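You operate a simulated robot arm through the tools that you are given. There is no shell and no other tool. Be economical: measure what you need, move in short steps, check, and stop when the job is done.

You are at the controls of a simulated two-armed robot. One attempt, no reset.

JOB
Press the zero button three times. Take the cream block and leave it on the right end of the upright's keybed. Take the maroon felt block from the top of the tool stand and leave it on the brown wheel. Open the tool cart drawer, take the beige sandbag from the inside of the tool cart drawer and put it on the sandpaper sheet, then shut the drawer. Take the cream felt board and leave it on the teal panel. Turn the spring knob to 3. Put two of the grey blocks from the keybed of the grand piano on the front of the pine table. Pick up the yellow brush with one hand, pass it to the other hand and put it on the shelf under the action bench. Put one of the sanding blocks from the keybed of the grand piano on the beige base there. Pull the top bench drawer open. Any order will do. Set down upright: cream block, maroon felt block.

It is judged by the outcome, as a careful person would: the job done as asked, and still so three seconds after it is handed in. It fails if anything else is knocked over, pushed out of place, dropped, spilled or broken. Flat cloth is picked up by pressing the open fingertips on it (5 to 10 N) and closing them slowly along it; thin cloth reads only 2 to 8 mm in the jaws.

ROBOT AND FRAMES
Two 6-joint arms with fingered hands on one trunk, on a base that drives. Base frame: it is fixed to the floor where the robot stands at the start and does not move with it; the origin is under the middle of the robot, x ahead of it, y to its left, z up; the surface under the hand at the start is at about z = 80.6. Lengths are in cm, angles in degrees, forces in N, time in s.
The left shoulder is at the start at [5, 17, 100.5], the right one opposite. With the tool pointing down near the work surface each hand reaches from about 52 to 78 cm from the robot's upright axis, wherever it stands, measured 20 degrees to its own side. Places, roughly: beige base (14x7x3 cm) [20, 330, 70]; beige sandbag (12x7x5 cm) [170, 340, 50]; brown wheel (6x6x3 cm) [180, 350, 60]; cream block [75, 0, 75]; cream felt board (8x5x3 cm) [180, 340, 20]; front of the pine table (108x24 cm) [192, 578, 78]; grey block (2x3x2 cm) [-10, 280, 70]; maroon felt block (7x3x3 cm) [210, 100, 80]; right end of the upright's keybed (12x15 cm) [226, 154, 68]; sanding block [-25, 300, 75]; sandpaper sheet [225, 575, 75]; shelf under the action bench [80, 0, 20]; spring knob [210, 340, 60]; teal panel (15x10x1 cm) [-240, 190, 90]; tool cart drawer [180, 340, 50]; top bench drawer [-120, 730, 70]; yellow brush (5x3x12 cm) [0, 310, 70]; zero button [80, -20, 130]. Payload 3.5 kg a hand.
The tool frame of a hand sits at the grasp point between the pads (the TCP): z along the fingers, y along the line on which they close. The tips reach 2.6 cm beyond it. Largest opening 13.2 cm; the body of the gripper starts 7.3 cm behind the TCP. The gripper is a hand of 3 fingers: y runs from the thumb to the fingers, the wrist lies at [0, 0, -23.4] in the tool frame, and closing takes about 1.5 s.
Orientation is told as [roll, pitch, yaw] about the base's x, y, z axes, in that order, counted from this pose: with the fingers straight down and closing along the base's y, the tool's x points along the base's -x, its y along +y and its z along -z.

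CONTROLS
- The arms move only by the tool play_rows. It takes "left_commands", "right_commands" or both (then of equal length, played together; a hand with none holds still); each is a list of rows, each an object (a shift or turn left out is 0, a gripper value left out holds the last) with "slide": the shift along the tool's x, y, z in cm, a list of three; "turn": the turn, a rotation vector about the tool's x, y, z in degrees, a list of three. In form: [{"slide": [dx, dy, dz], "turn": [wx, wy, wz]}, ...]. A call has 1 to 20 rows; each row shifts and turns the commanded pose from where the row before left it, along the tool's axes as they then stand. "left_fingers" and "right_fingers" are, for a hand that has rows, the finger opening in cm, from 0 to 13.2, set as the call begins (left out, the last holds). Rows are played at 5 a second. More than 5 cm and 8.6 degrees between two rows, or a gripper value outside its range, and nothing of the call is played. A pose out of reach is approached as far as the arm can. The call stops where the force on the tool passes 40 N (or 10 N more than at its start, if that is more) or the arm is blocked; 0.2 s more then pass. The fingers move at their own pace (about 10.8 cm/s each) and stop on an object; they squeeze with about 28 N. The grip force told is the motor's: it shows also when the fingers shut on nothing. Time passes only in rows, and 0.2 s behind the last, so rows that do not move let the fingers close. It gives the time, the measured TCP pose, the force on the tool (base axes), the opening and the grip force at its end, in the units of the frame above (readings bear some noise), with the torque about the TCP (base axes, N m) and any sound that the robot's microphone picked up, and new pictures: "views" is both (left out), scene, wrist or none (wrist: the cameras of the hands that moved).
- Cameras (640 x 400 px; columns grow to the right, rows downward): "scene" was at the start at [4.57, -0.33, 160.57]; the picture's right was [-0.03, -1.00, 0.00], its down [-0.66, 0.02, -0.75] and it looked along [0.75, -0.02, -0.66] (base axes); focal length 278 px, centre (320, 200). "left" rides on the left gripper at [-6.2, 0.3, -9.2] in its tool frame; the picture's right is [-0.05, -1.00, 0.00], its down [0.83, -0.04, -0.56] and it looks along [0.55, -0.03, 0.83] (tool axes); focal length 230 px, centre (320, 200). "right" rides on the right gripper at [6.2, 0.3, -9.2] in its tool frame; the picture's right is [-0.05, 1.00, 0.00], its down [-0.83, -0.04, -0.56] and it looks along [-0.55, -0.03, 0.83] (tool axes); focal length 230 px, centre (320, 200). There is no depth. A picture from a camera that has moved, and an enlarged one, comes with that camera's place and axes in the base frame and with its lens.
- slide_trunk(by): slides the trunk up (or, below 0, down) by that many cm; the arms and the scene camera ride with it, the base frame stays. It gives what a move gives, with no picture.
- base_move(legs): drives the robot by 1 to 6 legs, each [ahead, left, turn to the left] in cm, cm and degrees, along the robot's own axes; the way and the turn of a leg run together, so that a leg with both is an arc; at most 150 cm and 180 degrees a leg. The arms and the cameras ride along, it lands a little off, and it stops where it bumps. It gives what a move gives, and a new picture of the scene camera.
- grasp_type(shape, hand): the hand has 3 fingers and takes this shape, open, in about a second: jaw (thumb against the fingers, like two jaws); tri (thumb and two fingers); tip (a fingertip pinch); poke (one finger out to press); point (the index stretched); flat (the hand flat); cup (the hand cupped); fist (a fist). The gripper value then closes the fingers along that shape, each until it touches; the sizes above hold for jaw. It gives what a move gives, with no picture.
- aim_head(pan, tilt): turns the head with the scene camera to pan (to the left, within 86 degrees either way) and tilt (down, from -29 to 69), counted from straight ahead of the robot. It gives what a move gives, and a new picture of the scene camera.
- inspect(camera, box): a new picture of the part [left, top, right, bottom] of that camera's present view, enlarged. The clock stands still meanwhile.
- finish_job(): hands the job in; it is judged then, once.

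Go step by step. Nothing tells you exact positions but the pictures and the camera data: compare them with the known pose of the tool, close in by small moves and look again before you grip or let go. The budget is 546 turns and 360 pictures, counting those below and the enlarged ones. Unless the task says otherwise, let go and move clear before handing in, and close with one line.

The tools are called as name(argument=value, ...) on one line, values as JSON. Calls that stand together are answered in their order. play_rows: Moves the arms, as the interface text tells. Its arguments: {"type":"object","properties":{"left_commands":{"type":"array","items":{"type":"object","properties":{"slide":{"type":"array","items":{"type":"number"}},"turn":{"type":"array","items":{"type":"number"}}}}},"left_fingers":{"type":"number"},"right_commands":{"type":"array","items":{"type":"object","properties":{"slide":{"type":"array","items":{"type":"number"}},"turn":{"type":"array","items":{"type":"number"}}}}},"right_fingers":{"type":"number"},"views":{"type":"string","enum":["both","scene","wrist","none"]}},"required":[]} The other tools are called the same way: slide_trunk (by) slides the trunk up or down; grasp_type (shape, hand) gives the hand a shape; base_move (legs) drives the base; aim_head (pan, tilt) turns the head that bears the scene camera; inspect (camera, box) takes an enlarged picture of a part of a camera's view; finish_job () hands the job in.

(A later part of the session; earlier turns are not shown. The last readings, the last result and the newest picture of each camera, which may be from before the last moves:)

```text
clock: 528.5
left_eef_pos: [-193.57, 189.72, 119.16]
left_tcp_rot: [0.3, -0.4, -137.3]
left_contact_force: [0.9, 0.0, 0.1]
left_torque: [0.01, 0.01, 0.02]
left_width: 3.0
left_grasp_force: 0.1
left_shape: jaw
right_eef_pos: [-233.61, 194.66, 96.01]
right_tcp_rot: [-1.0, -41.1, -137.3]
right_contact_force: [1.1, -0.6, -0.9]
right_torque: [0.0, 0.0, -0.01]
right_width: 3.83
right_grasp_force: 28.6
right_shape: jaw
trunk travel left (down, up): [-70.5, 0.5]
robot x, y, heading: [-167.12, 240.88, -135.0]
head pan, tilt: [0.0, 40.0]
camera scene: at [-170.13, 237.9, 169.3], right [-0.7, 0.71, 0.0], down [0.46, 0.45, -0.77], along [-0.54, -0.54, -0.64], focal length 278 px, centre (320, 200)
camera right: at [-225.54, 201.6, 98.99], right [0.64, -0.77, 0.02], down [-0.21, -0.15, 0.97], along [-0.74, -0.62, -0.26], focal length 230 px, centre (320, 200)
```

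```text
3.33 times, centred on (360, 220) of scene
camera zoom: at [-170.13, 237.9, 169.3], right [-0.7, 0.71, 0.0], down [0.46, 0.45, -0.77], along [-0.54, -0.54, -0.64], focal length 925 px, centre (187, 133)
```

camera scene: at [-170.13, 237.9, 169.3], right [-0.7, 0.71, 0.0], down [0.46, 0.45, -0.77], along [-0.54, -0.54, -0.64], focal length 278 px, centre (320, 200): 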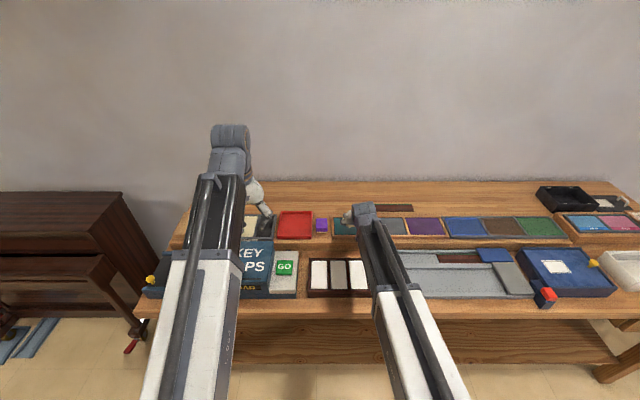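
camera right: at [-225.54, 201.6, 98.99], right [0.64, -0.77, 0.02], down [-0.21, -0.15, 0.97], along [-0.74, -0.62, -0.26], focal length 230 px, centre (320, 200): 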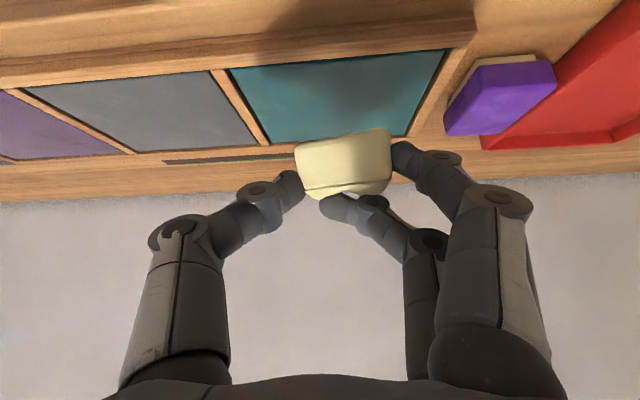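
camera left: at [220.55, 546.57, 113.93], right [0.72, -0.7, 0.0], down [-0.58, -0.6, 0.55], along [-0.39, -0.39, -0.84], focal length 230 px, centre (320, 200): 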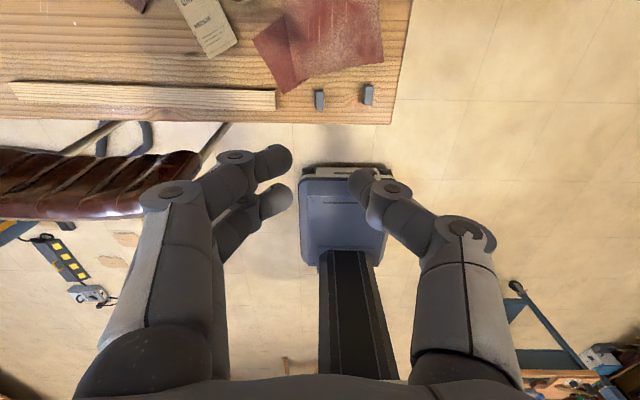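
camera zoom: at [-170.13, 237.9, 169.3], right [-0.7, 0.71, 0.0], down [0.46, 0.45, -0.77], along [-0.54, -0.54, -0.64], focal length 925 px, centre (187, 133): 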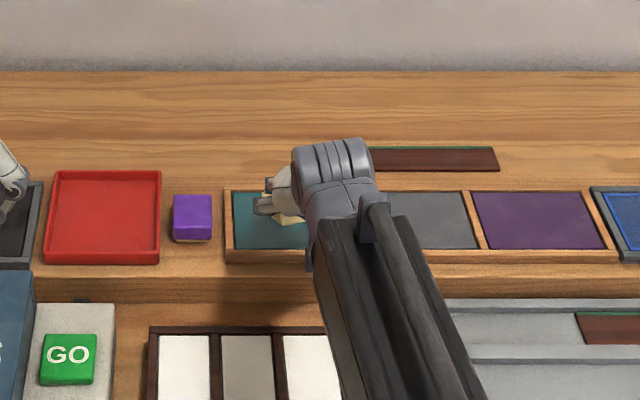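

play_rows(right_commands=[{"slide": [0.7, 0, 0.3]}, {"slide": [0.5, 0, 0.57]}, {"slide": [0.4, 0, 0.45]}], views="none")

play_rows(right_commands=[{"slide": [0.33, 0, 0.38]}, {"slide": [0.33, 0, 0.38]}], views="wrist")

```text
clock: 529.3
left_eef_pos: [-193.57, 189.65, 119.04]
left_tcp_rot: [0.2, -0.5, -137.3]
left_contact_force: [0.2, 0.6, 0.5]
left_torque: [-0.01, 0.0, -0.01]
left_width: 2.98
left_grasp_force: 0.1
left_shape: jaw
right_eef_pos: [-233.53, 194.83, 94.02]
right_tcp_rot: [-0.9, -41.2, -137.4]
right_contact_force: [0.6, 0.2, 0.0]
right_torque: [0.04, -0.01, 0.03]
right_width: 3.84
right_grasp_force: 28.1
right_shape: jaw
trunk travel left (down, up): [-70.5, 0.5]
robot x, y, heading: [-166.84, 240.99, -135.4]
head pan, tilt: [0.0, 40.0]
```

```text
clock: 529.9
left_eef_pos: [-193.52, 189.68, 118.96]
left_tcp_rot: [0.3, -0.5, -137.2]
left_contact_force: [-0.2, 0.8, 0.4]
left_torque: [0.01, -0.03, 0.02]
left_width: 3.0
left_grasp_force: 0.1
left_shape: jaw
right_eef_pos: [-233.37, 194.86, 92.96]
right_tcp_rot: [-1.0, -41.2, -137.4]
right_contact_force: [0.0, -1.0, -0.7]
right_torque: [0.02, 0.0, -0.03]
right_width: 3.8
right_grasp_force: 28.4
right_shape: jaw
trunk travel left (down, up): [-70.5, 0.5]
robot x, y, heading: [-167.11, 241.29, -135.0]
head pan, tilt: [0.0, 40.0]
camera right: at [-225.35, 201.83, 95.97], right [0.64, -0.77, 0.02], down [-0.21, -0.15, 0.97], along [-0.74, -0.62, -0.26], focal length 230 px, centre (320, 200)
```

right: 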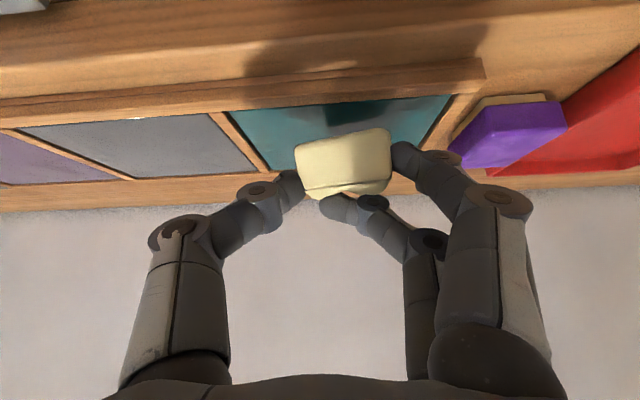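

play_rows(right_commands=[{"slide": [0.33, 0, 0.38]}, {"slide": [0.33, 0, 0.38]}], views="none")

play_rows(right_commands=[{"slide": [0.2, 0, 0.23]}, {"slide": [0.2, 0, 0.23]}], views="wrist")

```text
clock: 530.5
left_eef_pos: [-193.62, 189.71, 119.02]
left_tcp_rot: [0.3, -0.5, -137.3]
left_contact_force: [0.0, -0.7, -0.4]
left_torque: [0.0, -0.02, 0.0]
left_width: 2.98
left_grasp_force: 0.0
left_shape: jaw
right_eef_pos: [-233.38, 194.88, 92.03]
right_tcp_rot: [-1.0, -41.1, -137.4]
right_contact_force: [0.0, 1.1, 2.6]
right_torque: [-0.12, -0.02, 0.08]
right_width: 3.81
right_grasp_force: 28.0
right_shape: jaw
trunk travel left (down, up): [-70.5, 0.5]
robot x, y, heading: [-167.11, 241.06, -135.6]
head pan, tilt: [0.0, 40.0]
```

```text
clock: 531.1
left_eef_pos: [-193.63, 189.71, 119.02]
left_tcp_rot: [0.3, -0.5, -137.3]
left_contact_force: [-0.8, 0.7, 0.3]
left_torque: [0.0, 0.01, 0.03]
left_width: 2.98
left_grasp_force: 0.0
left_shape: jaw
right_eef_pos: [-233.54, 194.91, 91.32]
right_tcp_rot: [-1.1, -41.2, -137.4]
right_contact_force: [-0.4, 0.0, 0.0]
right_torque: [0.04, -0.03, -0.05]
right_width: 3.3
right_grasp_force: 28.3
right_shape: jaw
trunk travel left (down, up): [-70.5, 0.5]
robot x, y, heading: [-167.01, 241.24, -135.2]
head pan, tilt: [0.0, 40.0]
camera right: at [-225.38, 201.81, 94.36], right [0.64, -0.77, 0.02], down [-0.21, -0.15, 0.97], along [-0.74, -0.62, -0.26], focal length 230 px, centre (320, 200)
```

right: 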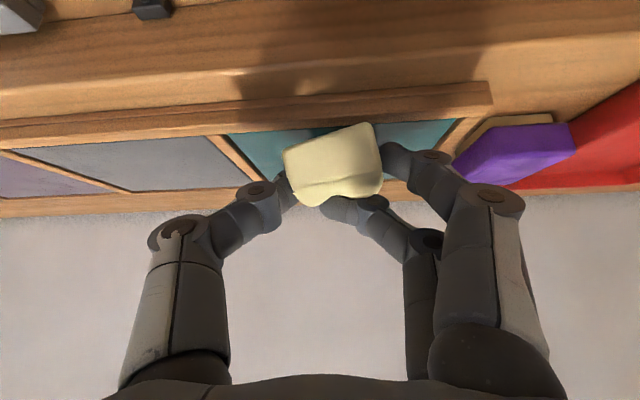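

The board has touched and pivoted slightly. Opening gently to let it settle.

play_rows(right_commands=[{}, {}, {}, {}], right_fingers=6.5, views="wrist")

```text
clock: 532.1
left_eef_pos: [-193.57, 189.72, 118.99]
left_tcp_rot: [0.2, -0.5, -137.3]
left_contact_force: [-0.3, 0.2, -0.7]
left_torque: [-0.01, 0.01, 0.0]
left_width: 3.02
left_grasp_force: 0.1
left_shape: jaw
right_eef_pos: [-233.45, 194.78, 91.41]
right_tcp_rot: [-1.0, -41.2, -137.4]
right_contact_force: [0.4, 0.0, 0.3]
right_torque: [0.01, 0.0, -0.01]
right_width: 6.43
right_grasp_force: 0.0
right_shape: jaw
trunk travel left (down, up): [-70.5, 0.5]
robot x, y, heading: [-167.25, 241.29, -135.2]
head pan, tilt: [0.0, 40.0]
camera right: at [-225.38, 201.82, 94.38], right [0.64, -0.77, 0.02], down [-0.21, -0.15, 0.97], along [-0.74, -0.62, -0.26], focal length 230 px, centre (320, 200)
```

right: 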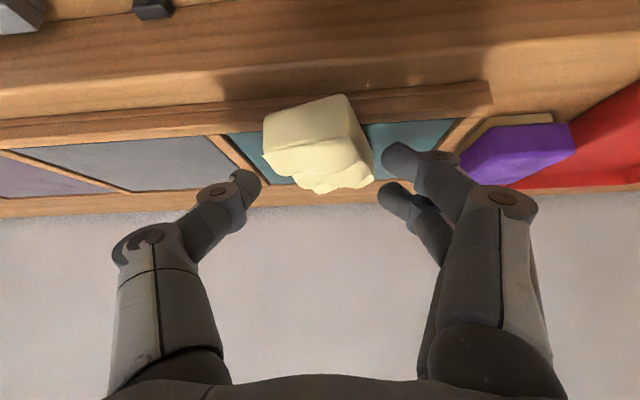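

Released. Lifting the hand clear and inspecting where it rests.

play_rows(right_commands=[{"slide": [0, 0, -3]}, {"slide": [-1.5, 0, -3]}, {"slide": [-2, 0, -3]}, {"slide": [-2, 0, -3]}], views="wrist")

inspect(camera="right", box=[220, 20, 480, 200])

```text
clock: 533.1
left_eef_pos: [-193.63, 189.83, 119.03]
left_tcp_rot: [0.3, -0.5, -137.2]
left_contact_force: [0.3, -0.2, 0.1]
left_torque: [0.02, 0.02, -0.03]
left_width: 3.01
left_grasp_force: 0.1
left_shape: jaw
right_eef_pos: [-230.38, 197.3, 104.13]
right_tcp_rot: [-0.9, -41.2, -137.3]
right_contact_force: [-0.9, 0.0, -0.4]
right_torque: [0.02, 0.0, 0.01]
right_width: 6.42
right_grasp_force: 0.1
right_shape: jaw
trunk travel left (down, up): [-70.5, 0.5]
robot x, y, heading: [-166.99, 241.21, -135.2]
head pan, tilt: [0.0, 40.0]
camera right: at [-222.36, 204.29, 107.2], right [0.64, -0.77, 0.02], down [-0.21, -0.15, 0.97], along [-0.74, -0.62, -0.26], focal length 230 px, centre (320, 200)
```

right: 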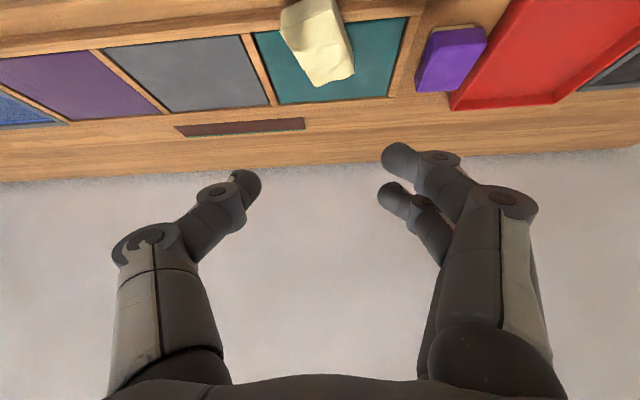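

```text
2.22 times, centred on (350, 110) of right
camera zoom: at [-222.36, 204.29, 107.2], right [0.64, -0.77, 0.02], down [-0.21, -0.15, 0.97], along [-0.74, -0.62, -0.26], focal length 511 px, centre (253, 400)
```

zoom: 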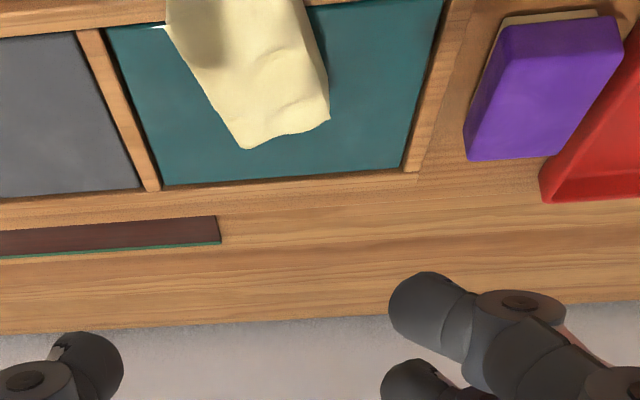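

base_move(legs=[[-14, 0, 0]])

inspect(camera="right", box=[180, 60, 500, 260])

inspect(camera="scene", box=[290, 170, 410, 280])

```text
clock: 534.4
left_eef_pos: [-183.7, 199.66, 119.03]
left_tcp_rot: [0.3, -0.5, -137.5]
left_contact_force: [0.4, -0.2, 0.0]
left_torque: [0.0, 0.04, -0.03]
left_width: 3.0
left_grasp_force: 0.1
left_shape: jaw
right_eef_pos: [-220.57, 207.25, 104.1]
right_tcp_rot: [-1.1, -41.3, -137.4]
right_contact_force: [-0.5, 0.6, -0.4]
right_torque: [-0.04, -0.02, 0.02]
right_width: 6.45
right_grasp_force: 0.1
right_shape: jaw
trunk travel left (down, up): [-70.5, 0.5]
robot x, y, heading: [-157.17, 251.22, -135.1]
head pan, tilt: [0.0, 40.0]
camera scene: at [-160.03, 247.91, 169.31], right [-0.7, 0.71, 0.0], down [0.46, 0.45, -0.77], along [-0.54, -0.54, -0.64], focal length 278 px, centre (320, 200)
```

scene: 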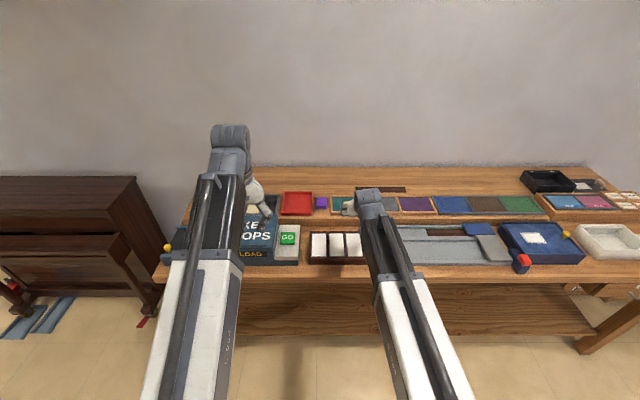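

```text
2.00 times, centred on (340, 160) of right
camera zoom: at [-212.4, 214.27, 107.22], right [0.64, -0.77, 0.02], down [-0.21, -0.15, 0.97], along [-0.74, -0.62, -0.26], focal length 460 px, centre (280, 280)
```

zoom: 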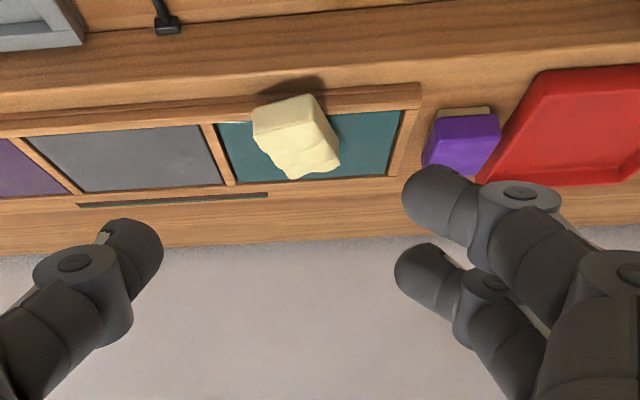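

```text
3.64 times, centred on (350, 225) of scene
camera zoom: at [-160.03, 247.91, 169.31], right [-0.7, 0.71, 0.0], down [0.46, 0.45, -0.77], along [-0.54, -0.54, -0.64], focal length 1009 px, centre (211, 109)
```

zoom: 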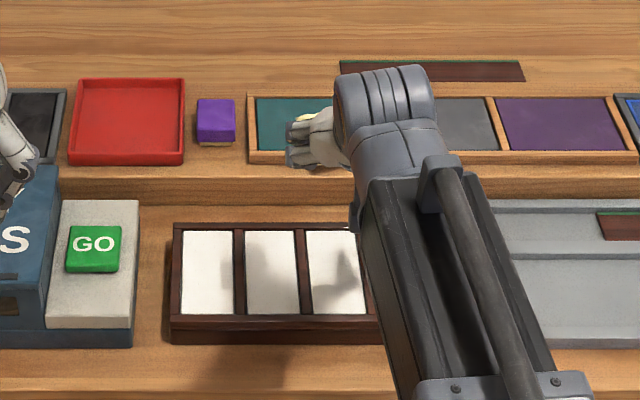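

The board sits too near the panel's front rim. I'll nudge it about 5 cm inward with closed fingertips.

play_rows(right_commands=[{}, {"slide": [0, -0.6, 0]}, {"slide": [1.8, 0, 2.05]}, {"slide": [1.8, 0, 2.05]}, {"slide": [1.8, 0, 2.05]}, {"slide": [1.7, 0, 1.95]}], right_fingers=0, views="none")

play_rows(right_commands=[{"slide": [-2.2, 0, 1.95]}, {"slide": [-2.2, 0, 1.95]}], views="wrist")

```text
clock: 535.8
left_eef_pos: [-183.69, 199.62, 119.0]
left_tcp_rot: [0.4, -0.4, -137.4]
left_contact_force: [0.0, -0.1, 0.0]
left_torque: [0.0, 0.02, -0.01]
left_width: 3.01
left_grasp_force: 0.0
left_shape: jaw
right_eef_pos: [-221.14, 207.82, 93.36]
right_tcp_rot: [-0.9, -41.2, -137.6]
right_contact_force: [0.6, 1.1, 0.8]
right_torque: [0.02, -0.02, -0.01]
right_width: 0.0
right_grasp_force: 27.4
right_shape: jaw
trunk travel left (down, up): [-70.5, 0.5]
robot x, y, heading: [-157.21, 251.44, -135.3]
head pan, tilt: [0.0, 40.0]
```

```text
clock: 536.4
left_eef_pos: [-183.72, 199.56, 119.12]
left_tcp_rot: [0.3, -0.4, -137.4]
left_contact_force: [0.7, 0.3, 0.6]
left_torque: [-0.02, 0.0, -0.03]
left_width: 3.02
left_grasp_force: 0.1
left_shape: jaw
right_eef_pos: [-225.63, 203.78, 93.25]
right_tcp_rot: [-1.0, -41.2, -137.4]
right_contact_force: [-0.9, 0.2, 0.2]
right_torque: [0.0, 0.02, 0.01]
right_width: 0.01
right_grasp_force: 27.5
right_shape: jaw
trunk travel left (down, up): [-70.5, 0.5]
robot x, y, heading: [-157.11, 250.84, -135.3]
head pan, tilt: [0.0, 40.0]
camera right: at [-217.41, 210.81, 96.31], right [0.64, -0.77, 0.02], down [-0.21, -0.15, 0.97], along [-0.74, -0.62, -0.26], focal length 230 px, centre (320, 200)
```

right: 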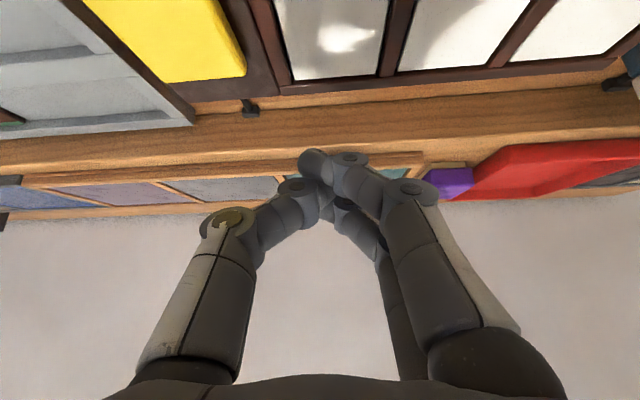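

play_rows(right_commands=[{"slide": [-1.5, 0, 1.32]}, {"slide": [-1.5, 0, 1.32]}, {"slide": [-1.1, 0, 1.0]}, {"slide": [-0.75, 0, 0.66]}], views="none")

play_rows(right_commands=[{"slide": [-0.75, 0, 0.66]}, {"slide": [-0.75, 0, 0.66]}], views="none")

play_rows(right_commands=[{"slide": [1.5, 0, -1.32]}, {"slide": [1.5, 0, -1.32]}, {"slide": [0, 0, -3]}, {"slide": [-1.5, 0, -3]}, {"slide": [-2, 0, -3]}], views="wrist")

inspect(camera="right", box=[200, 40, 480, 220])

```text
clock: 537.4
left_eef_pos: [-183.74, 199.66, 119.03]
left_tcp_rot: [0.3, -0.4, -137.4]
left_contact_force: [0.0, 0.6, -0.7]
left_torque: [0.02, -0.02, -0.02]
left_width: 2.97
left_grasp_force: 0.1
left_shape: jaw
right_eef_pos: [-230.21, 199.47, 93.29]
right_tcp_rot: [-1.0, -41.1, -137.4]
right_contact_force: [0.5, -0.1, 0.1]
right_torque: [0.0, 0.0, 0.0]
right_width: 0.02
right_grasp_force: 28.0
right_shape: jaw
trunk travel left (down, up): [-70.5, 0.5]
robot x, y, heading: [-157.44, 251.12, -135.3]
head pan, tilt: [0.0, 40.0]
```

```text
clock: 538.0
left_eef_pos: [-183.56, 199.54, 119.09]
left_tcp_rot: [0.3, -0.5, -137.4]
left_contact_force: [0.0, 0.3, 0.1]
left_torque: [-0.01, 0.0, -0.04]
left_width: 3.0
left_grasp_force: 0.1
left_shape: jaw
right_eef_pos: [-230.83, 199.07, 93.39]
right_tcp_rot: [-0.9, -41.2, -137.4]
right_contact_force: [1.1, -0.5, 0.2]
right_torque: [0.01, -0.01, -0.02]
right_width: 0.0
right_grasp_force: 28.1
right_shape: jaw
right hand out of reach, approached as far as the arm can: row 2
trunk travel left (down, up): [-70.5, 0.5]
robot x, y, heading: [-157.35, 250.97, -135.1]
head pan, tilt: [0.0, 40.0]
```

```text
clock: 539.2
left_eef_pos: [-183.59, 199.64, 119.05]
left_tcp_rot: [0.3, -0.5, -137.5]
left_contact_force: [-0.1, 0.6, -0.7]
left_torque: [0.01, 0.0, 0.01]
left_width: 3.01
left_grasp_force: 0.0
left_shape: jaw
right_eef_pos: [-225.41, 204.02, 102.56]
right_tcp_rot: [-1.0, -41.2, -137.4]
right_contact_force: [0.2, 0.0, -0.4]
right_torque: [0.03, 0.0, 0.02]
right_width: 0.0
right_grasp_force: 28.1
right_shape: jaw
trunk travel left (down, up): [-70.5, 0.5]
robot x, y, heading: [-157.11, 250.66, -135.1]
head pan, tilt: [0.0, 40.0]
camera right: at [-217.24, 210.86, 105.38], right [0.64, -0.77, 0.02], down [-0.21, -0.15, 0.97], along [-0.74, -0.62, -0.26], focal length 230 px, centre (320, 200)
```

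right: 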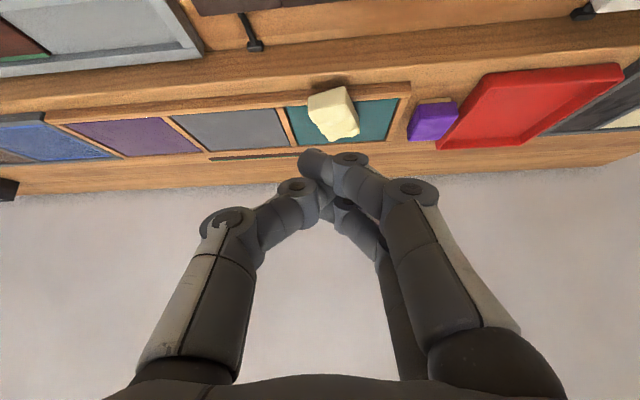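

```text
2.22 times, centred on (340, 130) of right
camera zoom: at [-217.24, 210.86, 105.38], right [0.64, -0.77, 0.02], down [-0.21, -0.15, 0.97], along [-0.74, -0.62, -0.26], focal length 511 px, centre (276, 356)
```

zoom: 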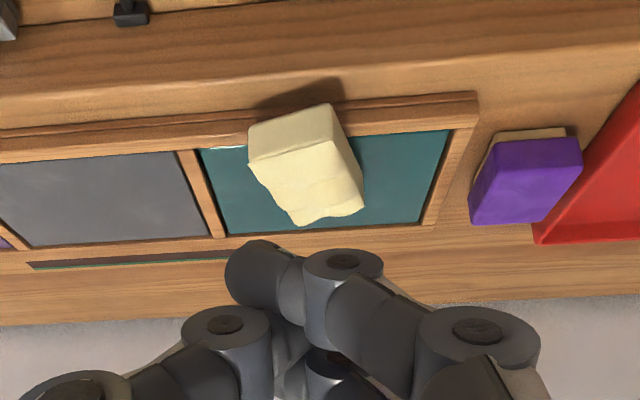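

It barely moved (arm at its reach limit). Driving the base in 8 and pushing again.

base_move(legs=[[8, 0, 0]])

play_rows(right_commands=[{"slide": [1.5, 0, -1.32]}, {"slide": [1.5, 0, -1.32]}, {"slide": [1.5, 0, -1.32]}, {"slide": [2.1, 0, 2.35]}, {"slide": [2.1, 0, 2.35]}, {"slide": [1.8, 0, 2.0]}], views="wrist")

```text
clock: 540.3
left_eef_pos: [-189.39, 193.84, 118.95]
left_tcp_rot: [0.2, -0.5, -137.3]
left_contact_force: [-0.2, -0.5, 0.1]
left_torque: [0.03, 0.0, 0.02]
left_width: 2.99
left_grasp_force: 0.1
left_shape: jaw
right_eef_pos: [-231.17, 198.14, 102.25]
right_tcp_rot: [-1.0, -41.1, -137.4]
right_contact_force: [-0.2, 0.3, -1.2]
right_torque: [-0.04, -0.01, 0.02]
right_width: 0.0
right_grasp_force: 27.7
right_shape: jaw
trunk travel left (down, up): [-70.5, 0.5]
robot x, y, heading: [-162.9, 244.98, -135.0]
head pan, tilt: [0.0, 40.0]
camera scene: at [-166.01, 241.99, 169.29], right [-0.7, 0.71, 0.0], down [0.46, 0.45, -0.77], along [-0.54, -0.54, -0.64], focal length 278 px, centre (320, 200)
```

scene: 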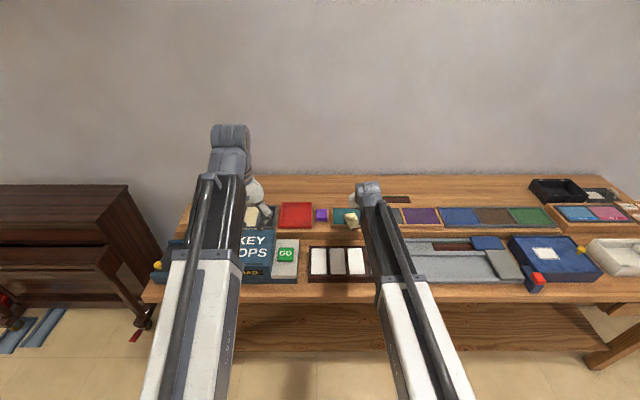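

```text
clock: 541.7
left_eef_pos: [-189.3, 193.97, 118.95]
left_tcp_rot: [0.3, -0.5, -137.4]
left_contact_force: [-0.7, 0.1, 0.2]
left_torque: [-0.02, 0.0, 0.02]
left_width: 2.97
left_grasp_force: 0.0
left_shape: jaw
right_eef_pos: [-226.56, 202.39, 93.41]
right_tcp_rot: [-1.0, -41.2, -137.6]
right_contact_force: [0.0, 0.1, -0.1]
right_torque: [-0.02, 0.04, -0.02]
right_width: 0.0
right_grasp_force: 28.1
right_shape: jaw
trunk travel left (down, up): [-70.5, 0.5]
robot x, y, heading: [-162.84, 245.21, -135.4]
head pan, tilt: [0.0, 40.0]
camera right: at [-218.45, 209.38, 96.31], right [0.64, -0.77, 0.02], down [-0.21, -0.15, 0.97], along [-0.74, -0.62, -0.26], focal length 230 px, centre (320, 200)
```

right: 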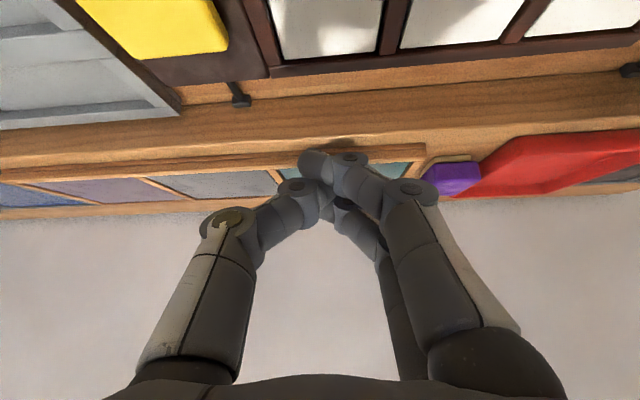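

play_rows(right_commands=[{"slide": [-1.5, 0, 1.32]}, {"slide": [-1.5, 0, 1.32]}, {"slide": [-0.75, 0, 0.66]}, {"slide": [-0.75, 0, 0.66]}, {"slide": [-0.75, 0, 0.66]}, {"slide": [-0.5, 0, 0.44]}], views="wrist")

inspect(camera="scene", box=[300, 170, 420, 280])

```text
clock: 543.1
left_eef_pos: [-189.3, 193.91, 118.98]
left_tcp_rot: [0.3, -0.5, -137.4]
left_contact_force: [-0.7, 0.4, -0.1]
left_torque: [-0.01, 0.0, 0.01]
left_width: 3.01
left_grasp_force: 0.1
left_shape: jaw
right_eef_pos: [-232.35, 197.39, 93.38]
right_tcp_rot: [-1.0, -41.2, -137.5]
right_contact_force: [0.4, 0.0, 0.4]
right_torque: [0.0, 0.01, -0.04]
right_width: 0.0
right_grasp_force: 28.0
right_shape: jaw
trunk travel left (down, up): [-70.5, 0.5]
robot x, y, heading: [-163.06, 245.44, -135.2]
head pan, tilt: [0.0, 40.0]
camera right: at [-224.24, 204.28, 96.36], right [0.64, -0.77, 0.02], down [-0.21, -0.15, 0.97], along [-0.74, -0.62, -0.26], focal length 230 px, centre (320, 200)
```

right: 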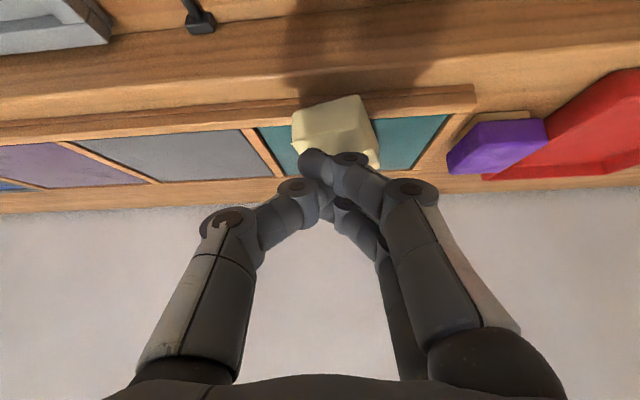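

```text
3.64 times, centred on (360, 225) of scene
camera zoom: at [-165.87, 242.13, 169.3], right [-0.7, 0.71, 0.0], down [0.46, 0.45, -0.77], along [-0.54, -0.54, -0.64], focal length 1009 px, centre (174, 109)
```

zoom: 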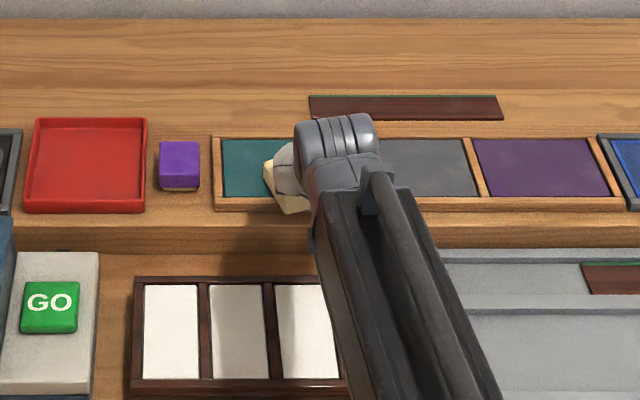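

The fingertips passed just over the board's top; the surface is lower (z ≈ 88.5), so the board is in fact mostly on the panel. One more gentle nudge at the right height.

play_rows(right_commands=[{"slide": [-0.7, 0, -0.8]}, {"slide": [1.9, 0, -1.65]}, {"slide": [1.9, 0, -1.65]}, {"slide": [1.1, 0, -1.0]}, {"slide": [1.0, 0, 1.1]}, {"slide": [1.0, 0, 1.1]}], views="none")

play_rows(right_commands=[{"slide": [-1.5, 0, 1.32]}, {"slide": [-1.5, 0, 1.32]}, {"slide": [-0.75, 0, 0.66]}, {"slide": [-0.4, 0, 0.35]}], views="wrist")

```text
clock: 544.5
left_eef_pos: [-189.34, 193.91, 119.03]
left_tcp_rot: [0.2, -0.5, -137.4]
left_contact_force: [-1.0, 0.3, 0.0]
left_torque: [0.01, 0.0, -0.01]
left_width: 3.0
left_grasp_force: 0.1
left_shape: jaw
right_eef_pos: [-227.5, 201.63, 91.41]
right_tcp_rot: [-1.1, -41.2, -137.4]
right_contact_force: [-0.3, 0.2, -0.3]
right_torque: [-0.01, -0.01, -0.01]
right_width: 0.03
right_grasp_force: 28.3
right_shape: jaw
trunk travel left (down, up): [-70.5, 0.5]
robot x, y, heading: [-162.95, 245.6, -135.6]
head pan, tilt: [0.0, 40.0]
```

```text
clock: 545.5
left_eef_pos: [-189.35, 193.93, 119.02]
left_tcp_rot: [0.3, -0.5, -137.4]
left_contact_force: [-0.2, 0.4, 1.0]
left_torque: [0.01, 0.01, -0.01]
left_width: 2.97
left_grasp_force: 0.1
left_shape: jaw
right_eef_pos: [-231.59, 198.13, 91.35]
right_tcp_rot: [-1.0, -41.2, -137.3]
right_contact_force: [0.3, -0.5, -0.4]
right_torque: [-0.03, 0.0, -0.02]
right_width: 0.0
right_grasp_force: 28.3
right_shape: jaw
trunk travel left (down, up): [-70.5, 0.5]
robot x, y, heading: [-162.59, 245.29, -135.4]
head pan, tilt: [0.0, 40.0]
camera right: at [-223.5, 204.97, 94.4], right [0.64, -0.77, 0.02], down [-0.21, -0.15, 0.97], along [-0.74, -0.62, -0.26], focal length 230 px, centre (320, 200)
```

right: 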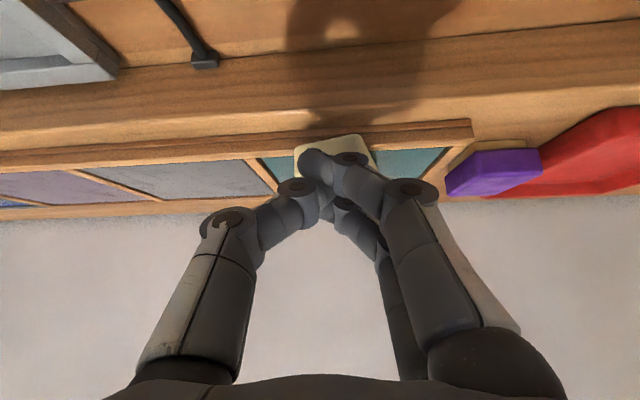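

play_rows(right_commands=[{"slide": [-0.6, 0, 0.53]}, {"slide": [-0.6, 0, 0.53]}, {"slide": [-0.4, 0, 0.35]}, {"slide": [-0.4, 0, 0.35]}], views="none")

play_rows(right_commands=[{"slide": [1.8, 0, -1.6]}, {"slide": [1.8, 0, -1.6]}, {"slide": [-1.5, 0, -2.5]}, {"slide": [-1.5, 0, -2.5]}, {"slide": [-1.5, 0, -2.5]}], views="none")

inspect(camera="right", box=[200, 40, 480, 220])

```text
clock: 546.5
left_eef_pos: [-189.45, 193.94, 118.99]
left_tcp_rot: [0.4, -0.5, -137.3]
left_contact_force: [0.4, -0.5, -0.7]
left_torque: [0.0, -0.02, 0.01]
left_width: 3.0
left_grasp_force: 0.0
left_shape: jaw
right_eef_pos: [-233.52, 196.21, 91.42]
right_tcp_rot: [-0.9, -41.2, -137.4]
right_contact_force: [0.5, -0.6, 0.1]
right_torque: [-0.01, 0.01, 0.0]
right_width: 0.0
right_grasp_force: 28.3
right_shape: jaw
trunk travel left (down, up): [-70.5, 0.5]
robot x, y, heading: [-162.66, 245.13, -135.1]
head pan, tilt: [0.0, 40.0]
```

```text
clock: 547.7
left_eef_pos: [-189.47, 194.02, 119.03]
left_tcp_rot: [0.3, -0.5, -137.5]
left_contact_force: [-0.6, 0.3, 0.3]
left_torque: [0.02, 0.01, 0.0]
left_width: 2.99
left_grasp_force: 0.1
left_shape: jaw
right_eef_pos: [-228.64, 200.49, 100.2]
right_tcp_rot: [-1.1, -41.2, -137.5]
right_contact_force: [-0.6, -0.2, -0.1]
right_torque: [0.02, -0.03, 0.03]
right_width: 0.0
right_grasp_force: 28.1
right_shape: jaw
trunk travel left (down, up): [-70.5, 0.5]
robot x, y, heading: [-163.08, 245.4, -135.4]
head pan, tilt: [0.0, 40.0]
```

```text
2.22 times, centred on (340, 130) of right
camera zoom: at [-220.56, 207.39, 103.12], right [0.64, -0.77, 0.02], down [-0.21, -0.15, 0.97], along [-0.74, -0.62, -0.26], focal length 511 px, centre (276, 356)
```

zoom: 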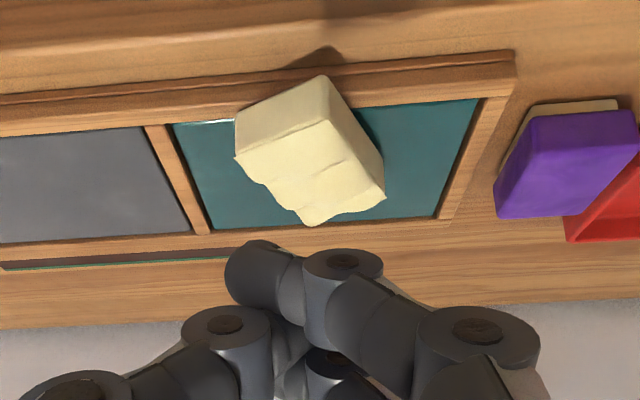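

The board lies fully across the teal panel. Withdrawing, straightening the right hand, and heading to the grand piano keybed via the gap past the dolly.

play_rows(right_commands=[{"slide": [1, 0, -3]}, {"slide": [0, 0, -3], "turn": [0, 7, 0]}, {"slide": [0, 0, -3], "turn": [0, 7, 0]}, {"turn": [0, 7, 0]}, {"turn": [0, 7, 0]}, {"turn": [0, 7, 0]}, {"turn": [0, 6, 0]}], right_fingers=6, views="none")

base_move(legs=[[-20, 0, 0], [0, 126, 0]])

aim_head(pan=-60, tilt=40)

```text
clock: 549.3
left_eef_pos: [-189.52, 193.87, 119.04]
left_tcp_rot: [0.3, -0.3, -137.4]
left_contact_force: [-0.5, -0.4, 0.7]
left_torque: [0.0, -0.01, 0.0]
left_width: 3.0
left_grasp_force: 0.2
left_shape: jaw
right_eef_pos: [-224.01, 204.63, 106.44]
right_tcp_rot: [-0.7, -0.1, -138.1]
right_contact_force: [-0.8, -0.2, -0.6]
right_torque: [0.0, 0.0, -0.01]
right_width: 5.98
right_grasp_force: 0.1
right_shape: jaw
trunk travel left (down, up): [-70.5, 0.5]
robot x, y, heading: [-162.68, 245.65, -135.3]
head pan, tilt: [0.0, 40.0]
```

```text
clock: 556.8
left_eef_pos: [-87.48, 119.07, 119.02]
left_tcp_rot: [0.1, -0.4, -137.6]
left_contact_force: [1.0, 0.4, 0.5]
left_torque: [-0.01, 0.02, 0.02]
left_width: 2.98
left_grasp_force: 0.0
left_shape: jaw
right_eef_pos: [-122.0, 129.77, 106.38]
right_tcp_rot: [-0.9, -0.1, -138.3]
right_contact_force: [-0.3, -0.2, 0.2]
right_torque: [-0.02, -0.03, 0.01]
right_width: 5.97
right_grasp_force: 0.0
right_shape: jaw
trunk travel left (down, up): [-70.5, 0.5]
robot x, y, heading: [-60.66, 170.4, -135.5]
head pan, tilt: [0.0, 40.0]
camera scene: at [-63.71, 167.07, 169.3], right [-0.7, 0.71, 0.0], down [0.46, 0.45, -0.77], along [-0.55, -0.54, -0.64], focal length 278 px, centre (320, 200)
```

scene: 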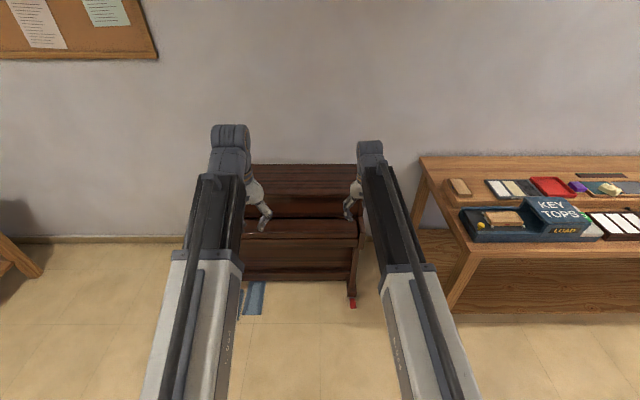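

```text
clock: 558.1
left_eef_pos: [-87.42, 119.0, 118.91]
left_tcp_rot: [0.3, -0.5, -137.5]
left_contact_force: [-0.4, 0.1, -0.5]
left_torque: [0.0, 0.0, -0.05]
left_width: 3.01
left_grasp_force: 0.2
left_shape: jaw
right_eef_pos: [-122.02, 129.91, 106.4]
right_tcp_rot: [-0.7, -0.2, -138.3]
right_contact_force: [0.3, -0.6, 0.1]
right_torque: [-0.01, 0.01, 0.03]
right_width: 5.98
right_grasp_force: 0.2
right_shape: jaw
trunk travel left (down, up): [-70.5, 0.5]
robot x, y, heading: [-60.55, 170.07, -135.5]
head pan, tilt: [-60.0, 40.0]
camera scene: at [-65.87, 175.32, 169.3], right [0.27, 0.96, 0.0], down [0.62, -0.17, -0.77], along [-0.74, 0.2, -0.64], focal length 278 px, centre (320, 200)
```

scene: 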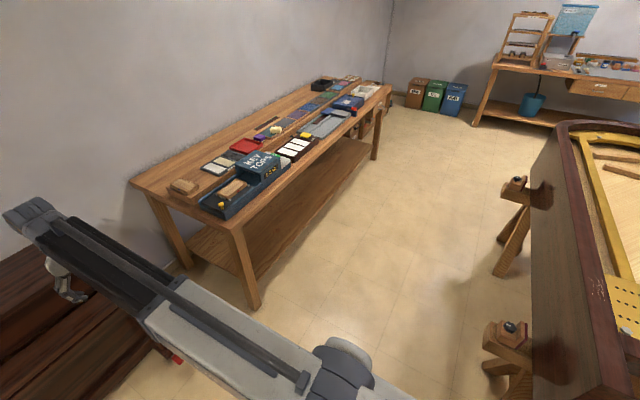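

base_move(legs=[[-75, 0, 0], [-68, 0, 0]])

aim_head(pan=-40, tilt=45)

```text
clock: 565.5
left_eef_pos: [14.22, 218.78, 118.94]
left_tcp_rot: [0.3, -0.5, -138.1]
left_contact_force: [-0.2, 0.5, 0.6]
left_torque: [-0.02, -0.01, -0.01]
left_width: 3.0
left_grasp_force: 0.0
left_shape: jaw
right_eef_pos: [-20.43, 229.77, 106.35]
right_tcp_rot: [-0.7, -0.2, -138.7]
right_contact_force: [-0.4, 1.0, 0.6]
right_torque: [0.02, 0.04, -0.03]
right_width: 5.97
right_grasp_force: 0.0
right_shape: jaw
trunk travel left (down, up): [-70.5, 0.5]
robot x, y, heading: [41.23, 269.96, -136.1]
head pan, tilt: [-60.0, 40.0]
camera scene: at [36.13, 274.97, 169.3], right [0.27, 0.96, 0.0], down [0.62, -0.18, -0.77], along [-0.74, 0.21, -0.64], focal length 278 px, centre (320, 200)
```

scene: 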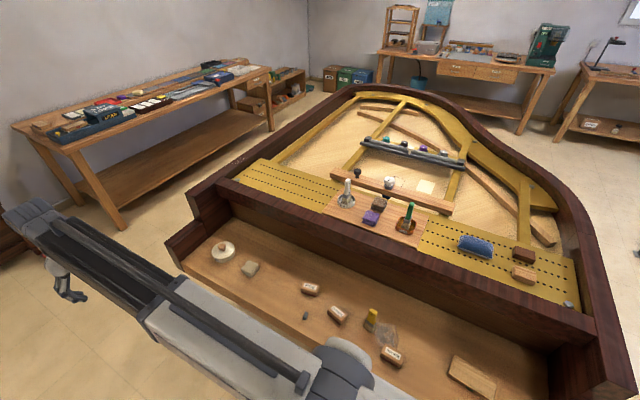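

```text
clock: 566.3
left_eef_pos: [14.14, 218.67, 118.99]
left_tcp_rot: [0.2, -0.5, -137.9]
left_contact_force: [0.3, 1.4, 0.2]
left_torque: [0.02, -0.01, -0.02]
left_width: 3.03
left_grasp_force: 0.0
left_shape: jaw
right_eef_pos: [-20.39, 229.77, 106.3]
right_tcp_rot: [-0.7, -0.2, -138.6]
right_contact_force: [0.8, 0.6, -0.1]
right_torque: [0.0, 0.0, -0.02]
right_width: 5.96
right_grasp_force: 0.1
right_shape: jaw
trunk travel left (down, up): [-70.5, 0.5]
robot x, y, heading: [41.26, 269.91, -135.9]
head pan, tilt: [-40.0, 45.0]
camera scene: at [36.14, 272.02, 168.58], right [-0.07, 1.0, 0.0], down [0.71, 0.05, -0.71], along [-0.71, -0.05, -0.71], focal length 278 px, centre (320, 200)
```

scene: 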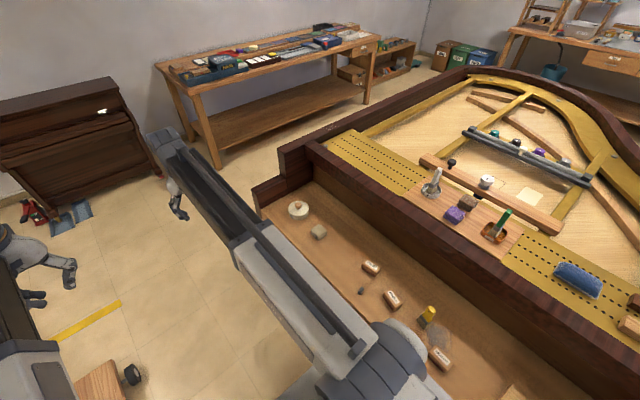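

Clear. Strafing away from the keybed and turning to face it.

base_move(legs=[[0, 38, 0], [0, 0, -89]])

aim_head(pan=0, tilt=45)

inspect(camera="scene", box=[180, 80, 480, 240])

```text
clock: 572.5
left_eef_pos: [15.83, 269.67, 118.94]
left_tcp_rot: [0.3, -0.4, 132.5]
left_contact_force: [-0.6, -0.4, 0.5]
left_torque: [-0.01, 0.01, 0.01]
left_width: 2.99
left_grasp_force: 0.0
left_shape: jaw
right_eef_pos: [26.62, 304.3, 106.29]
right_tcp_rot: [-0.6, -0.3, 131.8]
right_contact_force: [-0.7, 0.1, 0.1]
right_torque: [-0.01, -0.01, -0.04]
right_width: 5.98
right_grasp_force: 0.0
right_shape: jaw
trunk travel left (down, up): [-70.5, 0.5]
robot x, y, heading: [67.43, 242.82, 134.5]
head pan, tilt: [-40.0, 45.0]
camera scene: at [69.62, 248.16, 168.57], right [1.0, 0.08, 0.0], down [0.06, -0.7, -0.71], along [-0.06, 0.7, -0.71], focal length 278 px, centre (320, 200)
```

scene: 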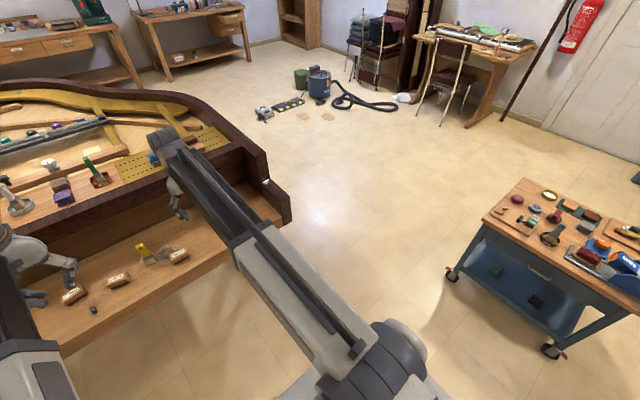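

```text
clock: 573.5
left_eef_pos: [15.96, 269.52, 118.98]
left_tcp_rot: [0.4, -0.4, 132.5]
left_contact_force: [-0.1, -0.5, -0.3]
left_torque: [-0.01, -0.01, -0.01]
left_width: 2.99
left_grasp_force: 0.1
left_shape: jaw
right_eef_pos: [26.58, 304.16, 106.34]
right_tcp_rot: [-0.7, -0.2, 131.8]
right_contact_force: [0.2, -0.2, -0.4]
right_torque: [-0.03, -0.01, -0.01]
right_width: 5.96
right_grasp_force: 0.0
right_shape: jaw
trunk travel left (down, up): [-70.5, 0.5]
robot x, y, heading: [67.4, 243.23, 134.6]
head pan, tilt: [0.0, 45.0]
camera scene: at [64.56, 245.84, 168.57], right [0.71, 0.7, 0.0], down [0.5, -0.5, -0.71], along [-0.5, 0.5, -0.71], focal length 278 px, centre (320, 200)
```

scene: 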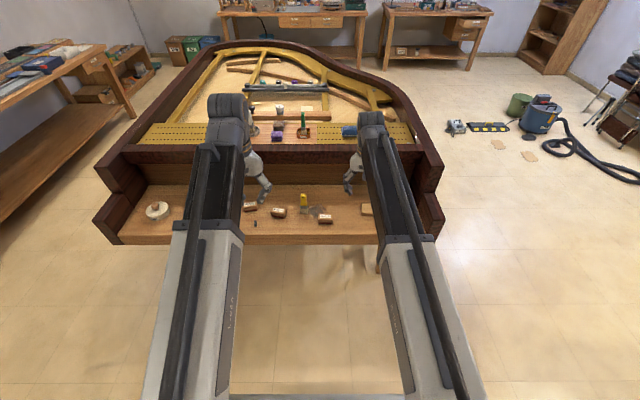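

```text
2.13 times, centred on (330, 160) of scene
camera zoom: at [64.56, 245.84, 168.57], right [0.71, 0.7, 0.0], down [0.5, -0.5, -0.71], along [-0.5, 0.5, -0.71], focal length 592 px, centre (299, 285)
```

zoom: 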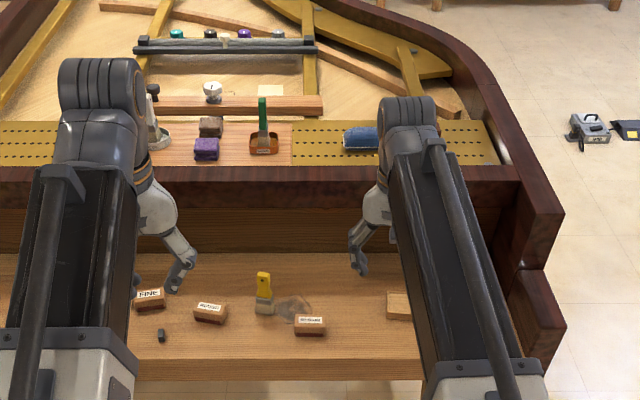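

The sanding blocks, brush and base are in view. I'll use the right hand on the nearest sanding block (about [7, 307]), jaw turned 90° to grip across its depth.

slide_trunk(by=-20)

play_rows(right_commands=[{"slide": [0, 2, 0], "turn": [0, 0, -7.5]}, {"turn": [0, 0, -7.5]}, {"turn": [0, 0, -7.5]}, {"turn": [0, 0, -7.5]}, {"turn": [0, 0, -7.5]}, {"turn": [0, 0, -7.5]}, {"turn": [0, 0, -7.5]}, {"turn": [0, 0, -7.5]}, {"turn": [0, 0, -7.5]}, {"turn": [0, 0, -7.5]}, {"turn": [0, 0, -7.5]}, {"turn": [0, 0, -4.5]}], views="both")

```text
clock: 575.7
left_eef_pos: [15.84, 269.58, 98.97]
left_tcp_rot: [0.3, -0.5, 132.5]
left_contact_force: [0.3, -0.4, 0.6]
left_torque: [0.01, 0.01, -0.02]
left_width: 2.97
left_grasp_force: 0.0
left_shape: jaw
right_eef_pos: [26.55, 304.12, 86.4]
right_tcp_rot: [-0.7, -0.2, 131.8]
right_contact_force: [-0.8, -0.4, -0.8]
right_torque: [0.02, -0.01, 0.03]
right_width: 5.97
right_grasp_force: 0.0
right_shape: jaw
trunk travel left (down, up): [-50.5, 20.5]
robot x, y, heading: [67.34, 243.12, 134.8]
head pan, tilt: [0.0, 45.0]
```

```text
clock: 578.3
left_eef_pos: [15.92, 269.75, 99.01]
left_tcp_rot: [0.3, -0.4, 132.4]
left_contact_force: [-0.2, 0.7, 0.2]
left_torque: [0.0, -0.01, -0.01]
left_width: 2.99
left_grasp_force: 0.0
left_shape: jaw
right_eef_pos: [25.14, 302.78, 86.26]
right_tcp_rot: [-0.1, 0.7, -141.0]
right_contact_force: [-0.2, 0.1, -1.0]
right_torque: [-0.03, 0.01, -0.02]
right_width: 5.99
right_grasp_force: 0.0
right_shape: jaw
trunk travel left (down, up): [-50.5, 20.5]
robot x, y, heading: [67.42, 243.08, 134.8]
head pan, tilt: [0.0, 45.0]
camera scene: at [64.56, 245.83, 148.57], right [0.71, 0.7, 0.0], down [0.5, -0.5, -0.71], along [-0.5, 0.5, -0.71], focal length 278 px, centre (320, 200)
camera right: at [29.94, 306.47, 95.76], right [0.59, -0.81, 0.0], down [-0.68, -0.49, 0.54], along [-0.44, -0.32, -0.84], focal length 230 px, centre (320, 200)
```

scene: 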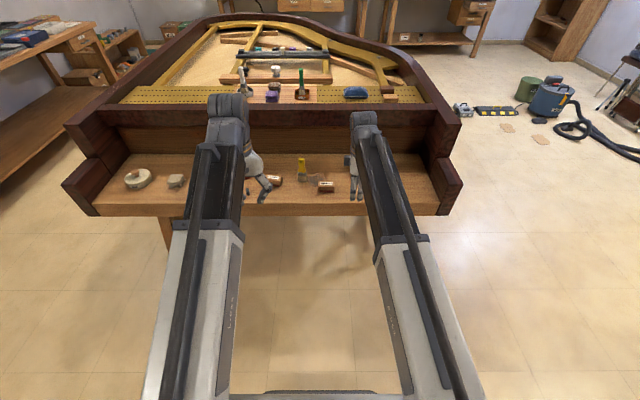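
right: 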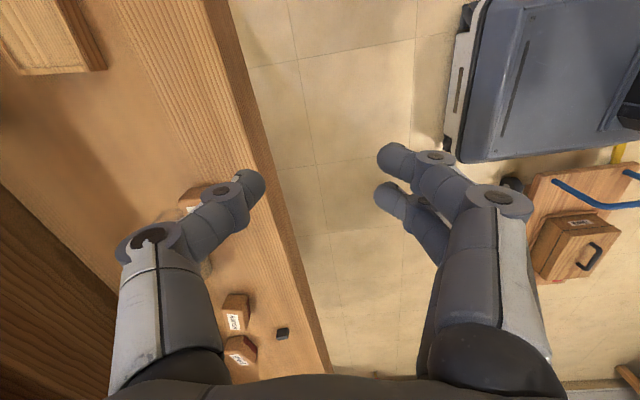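

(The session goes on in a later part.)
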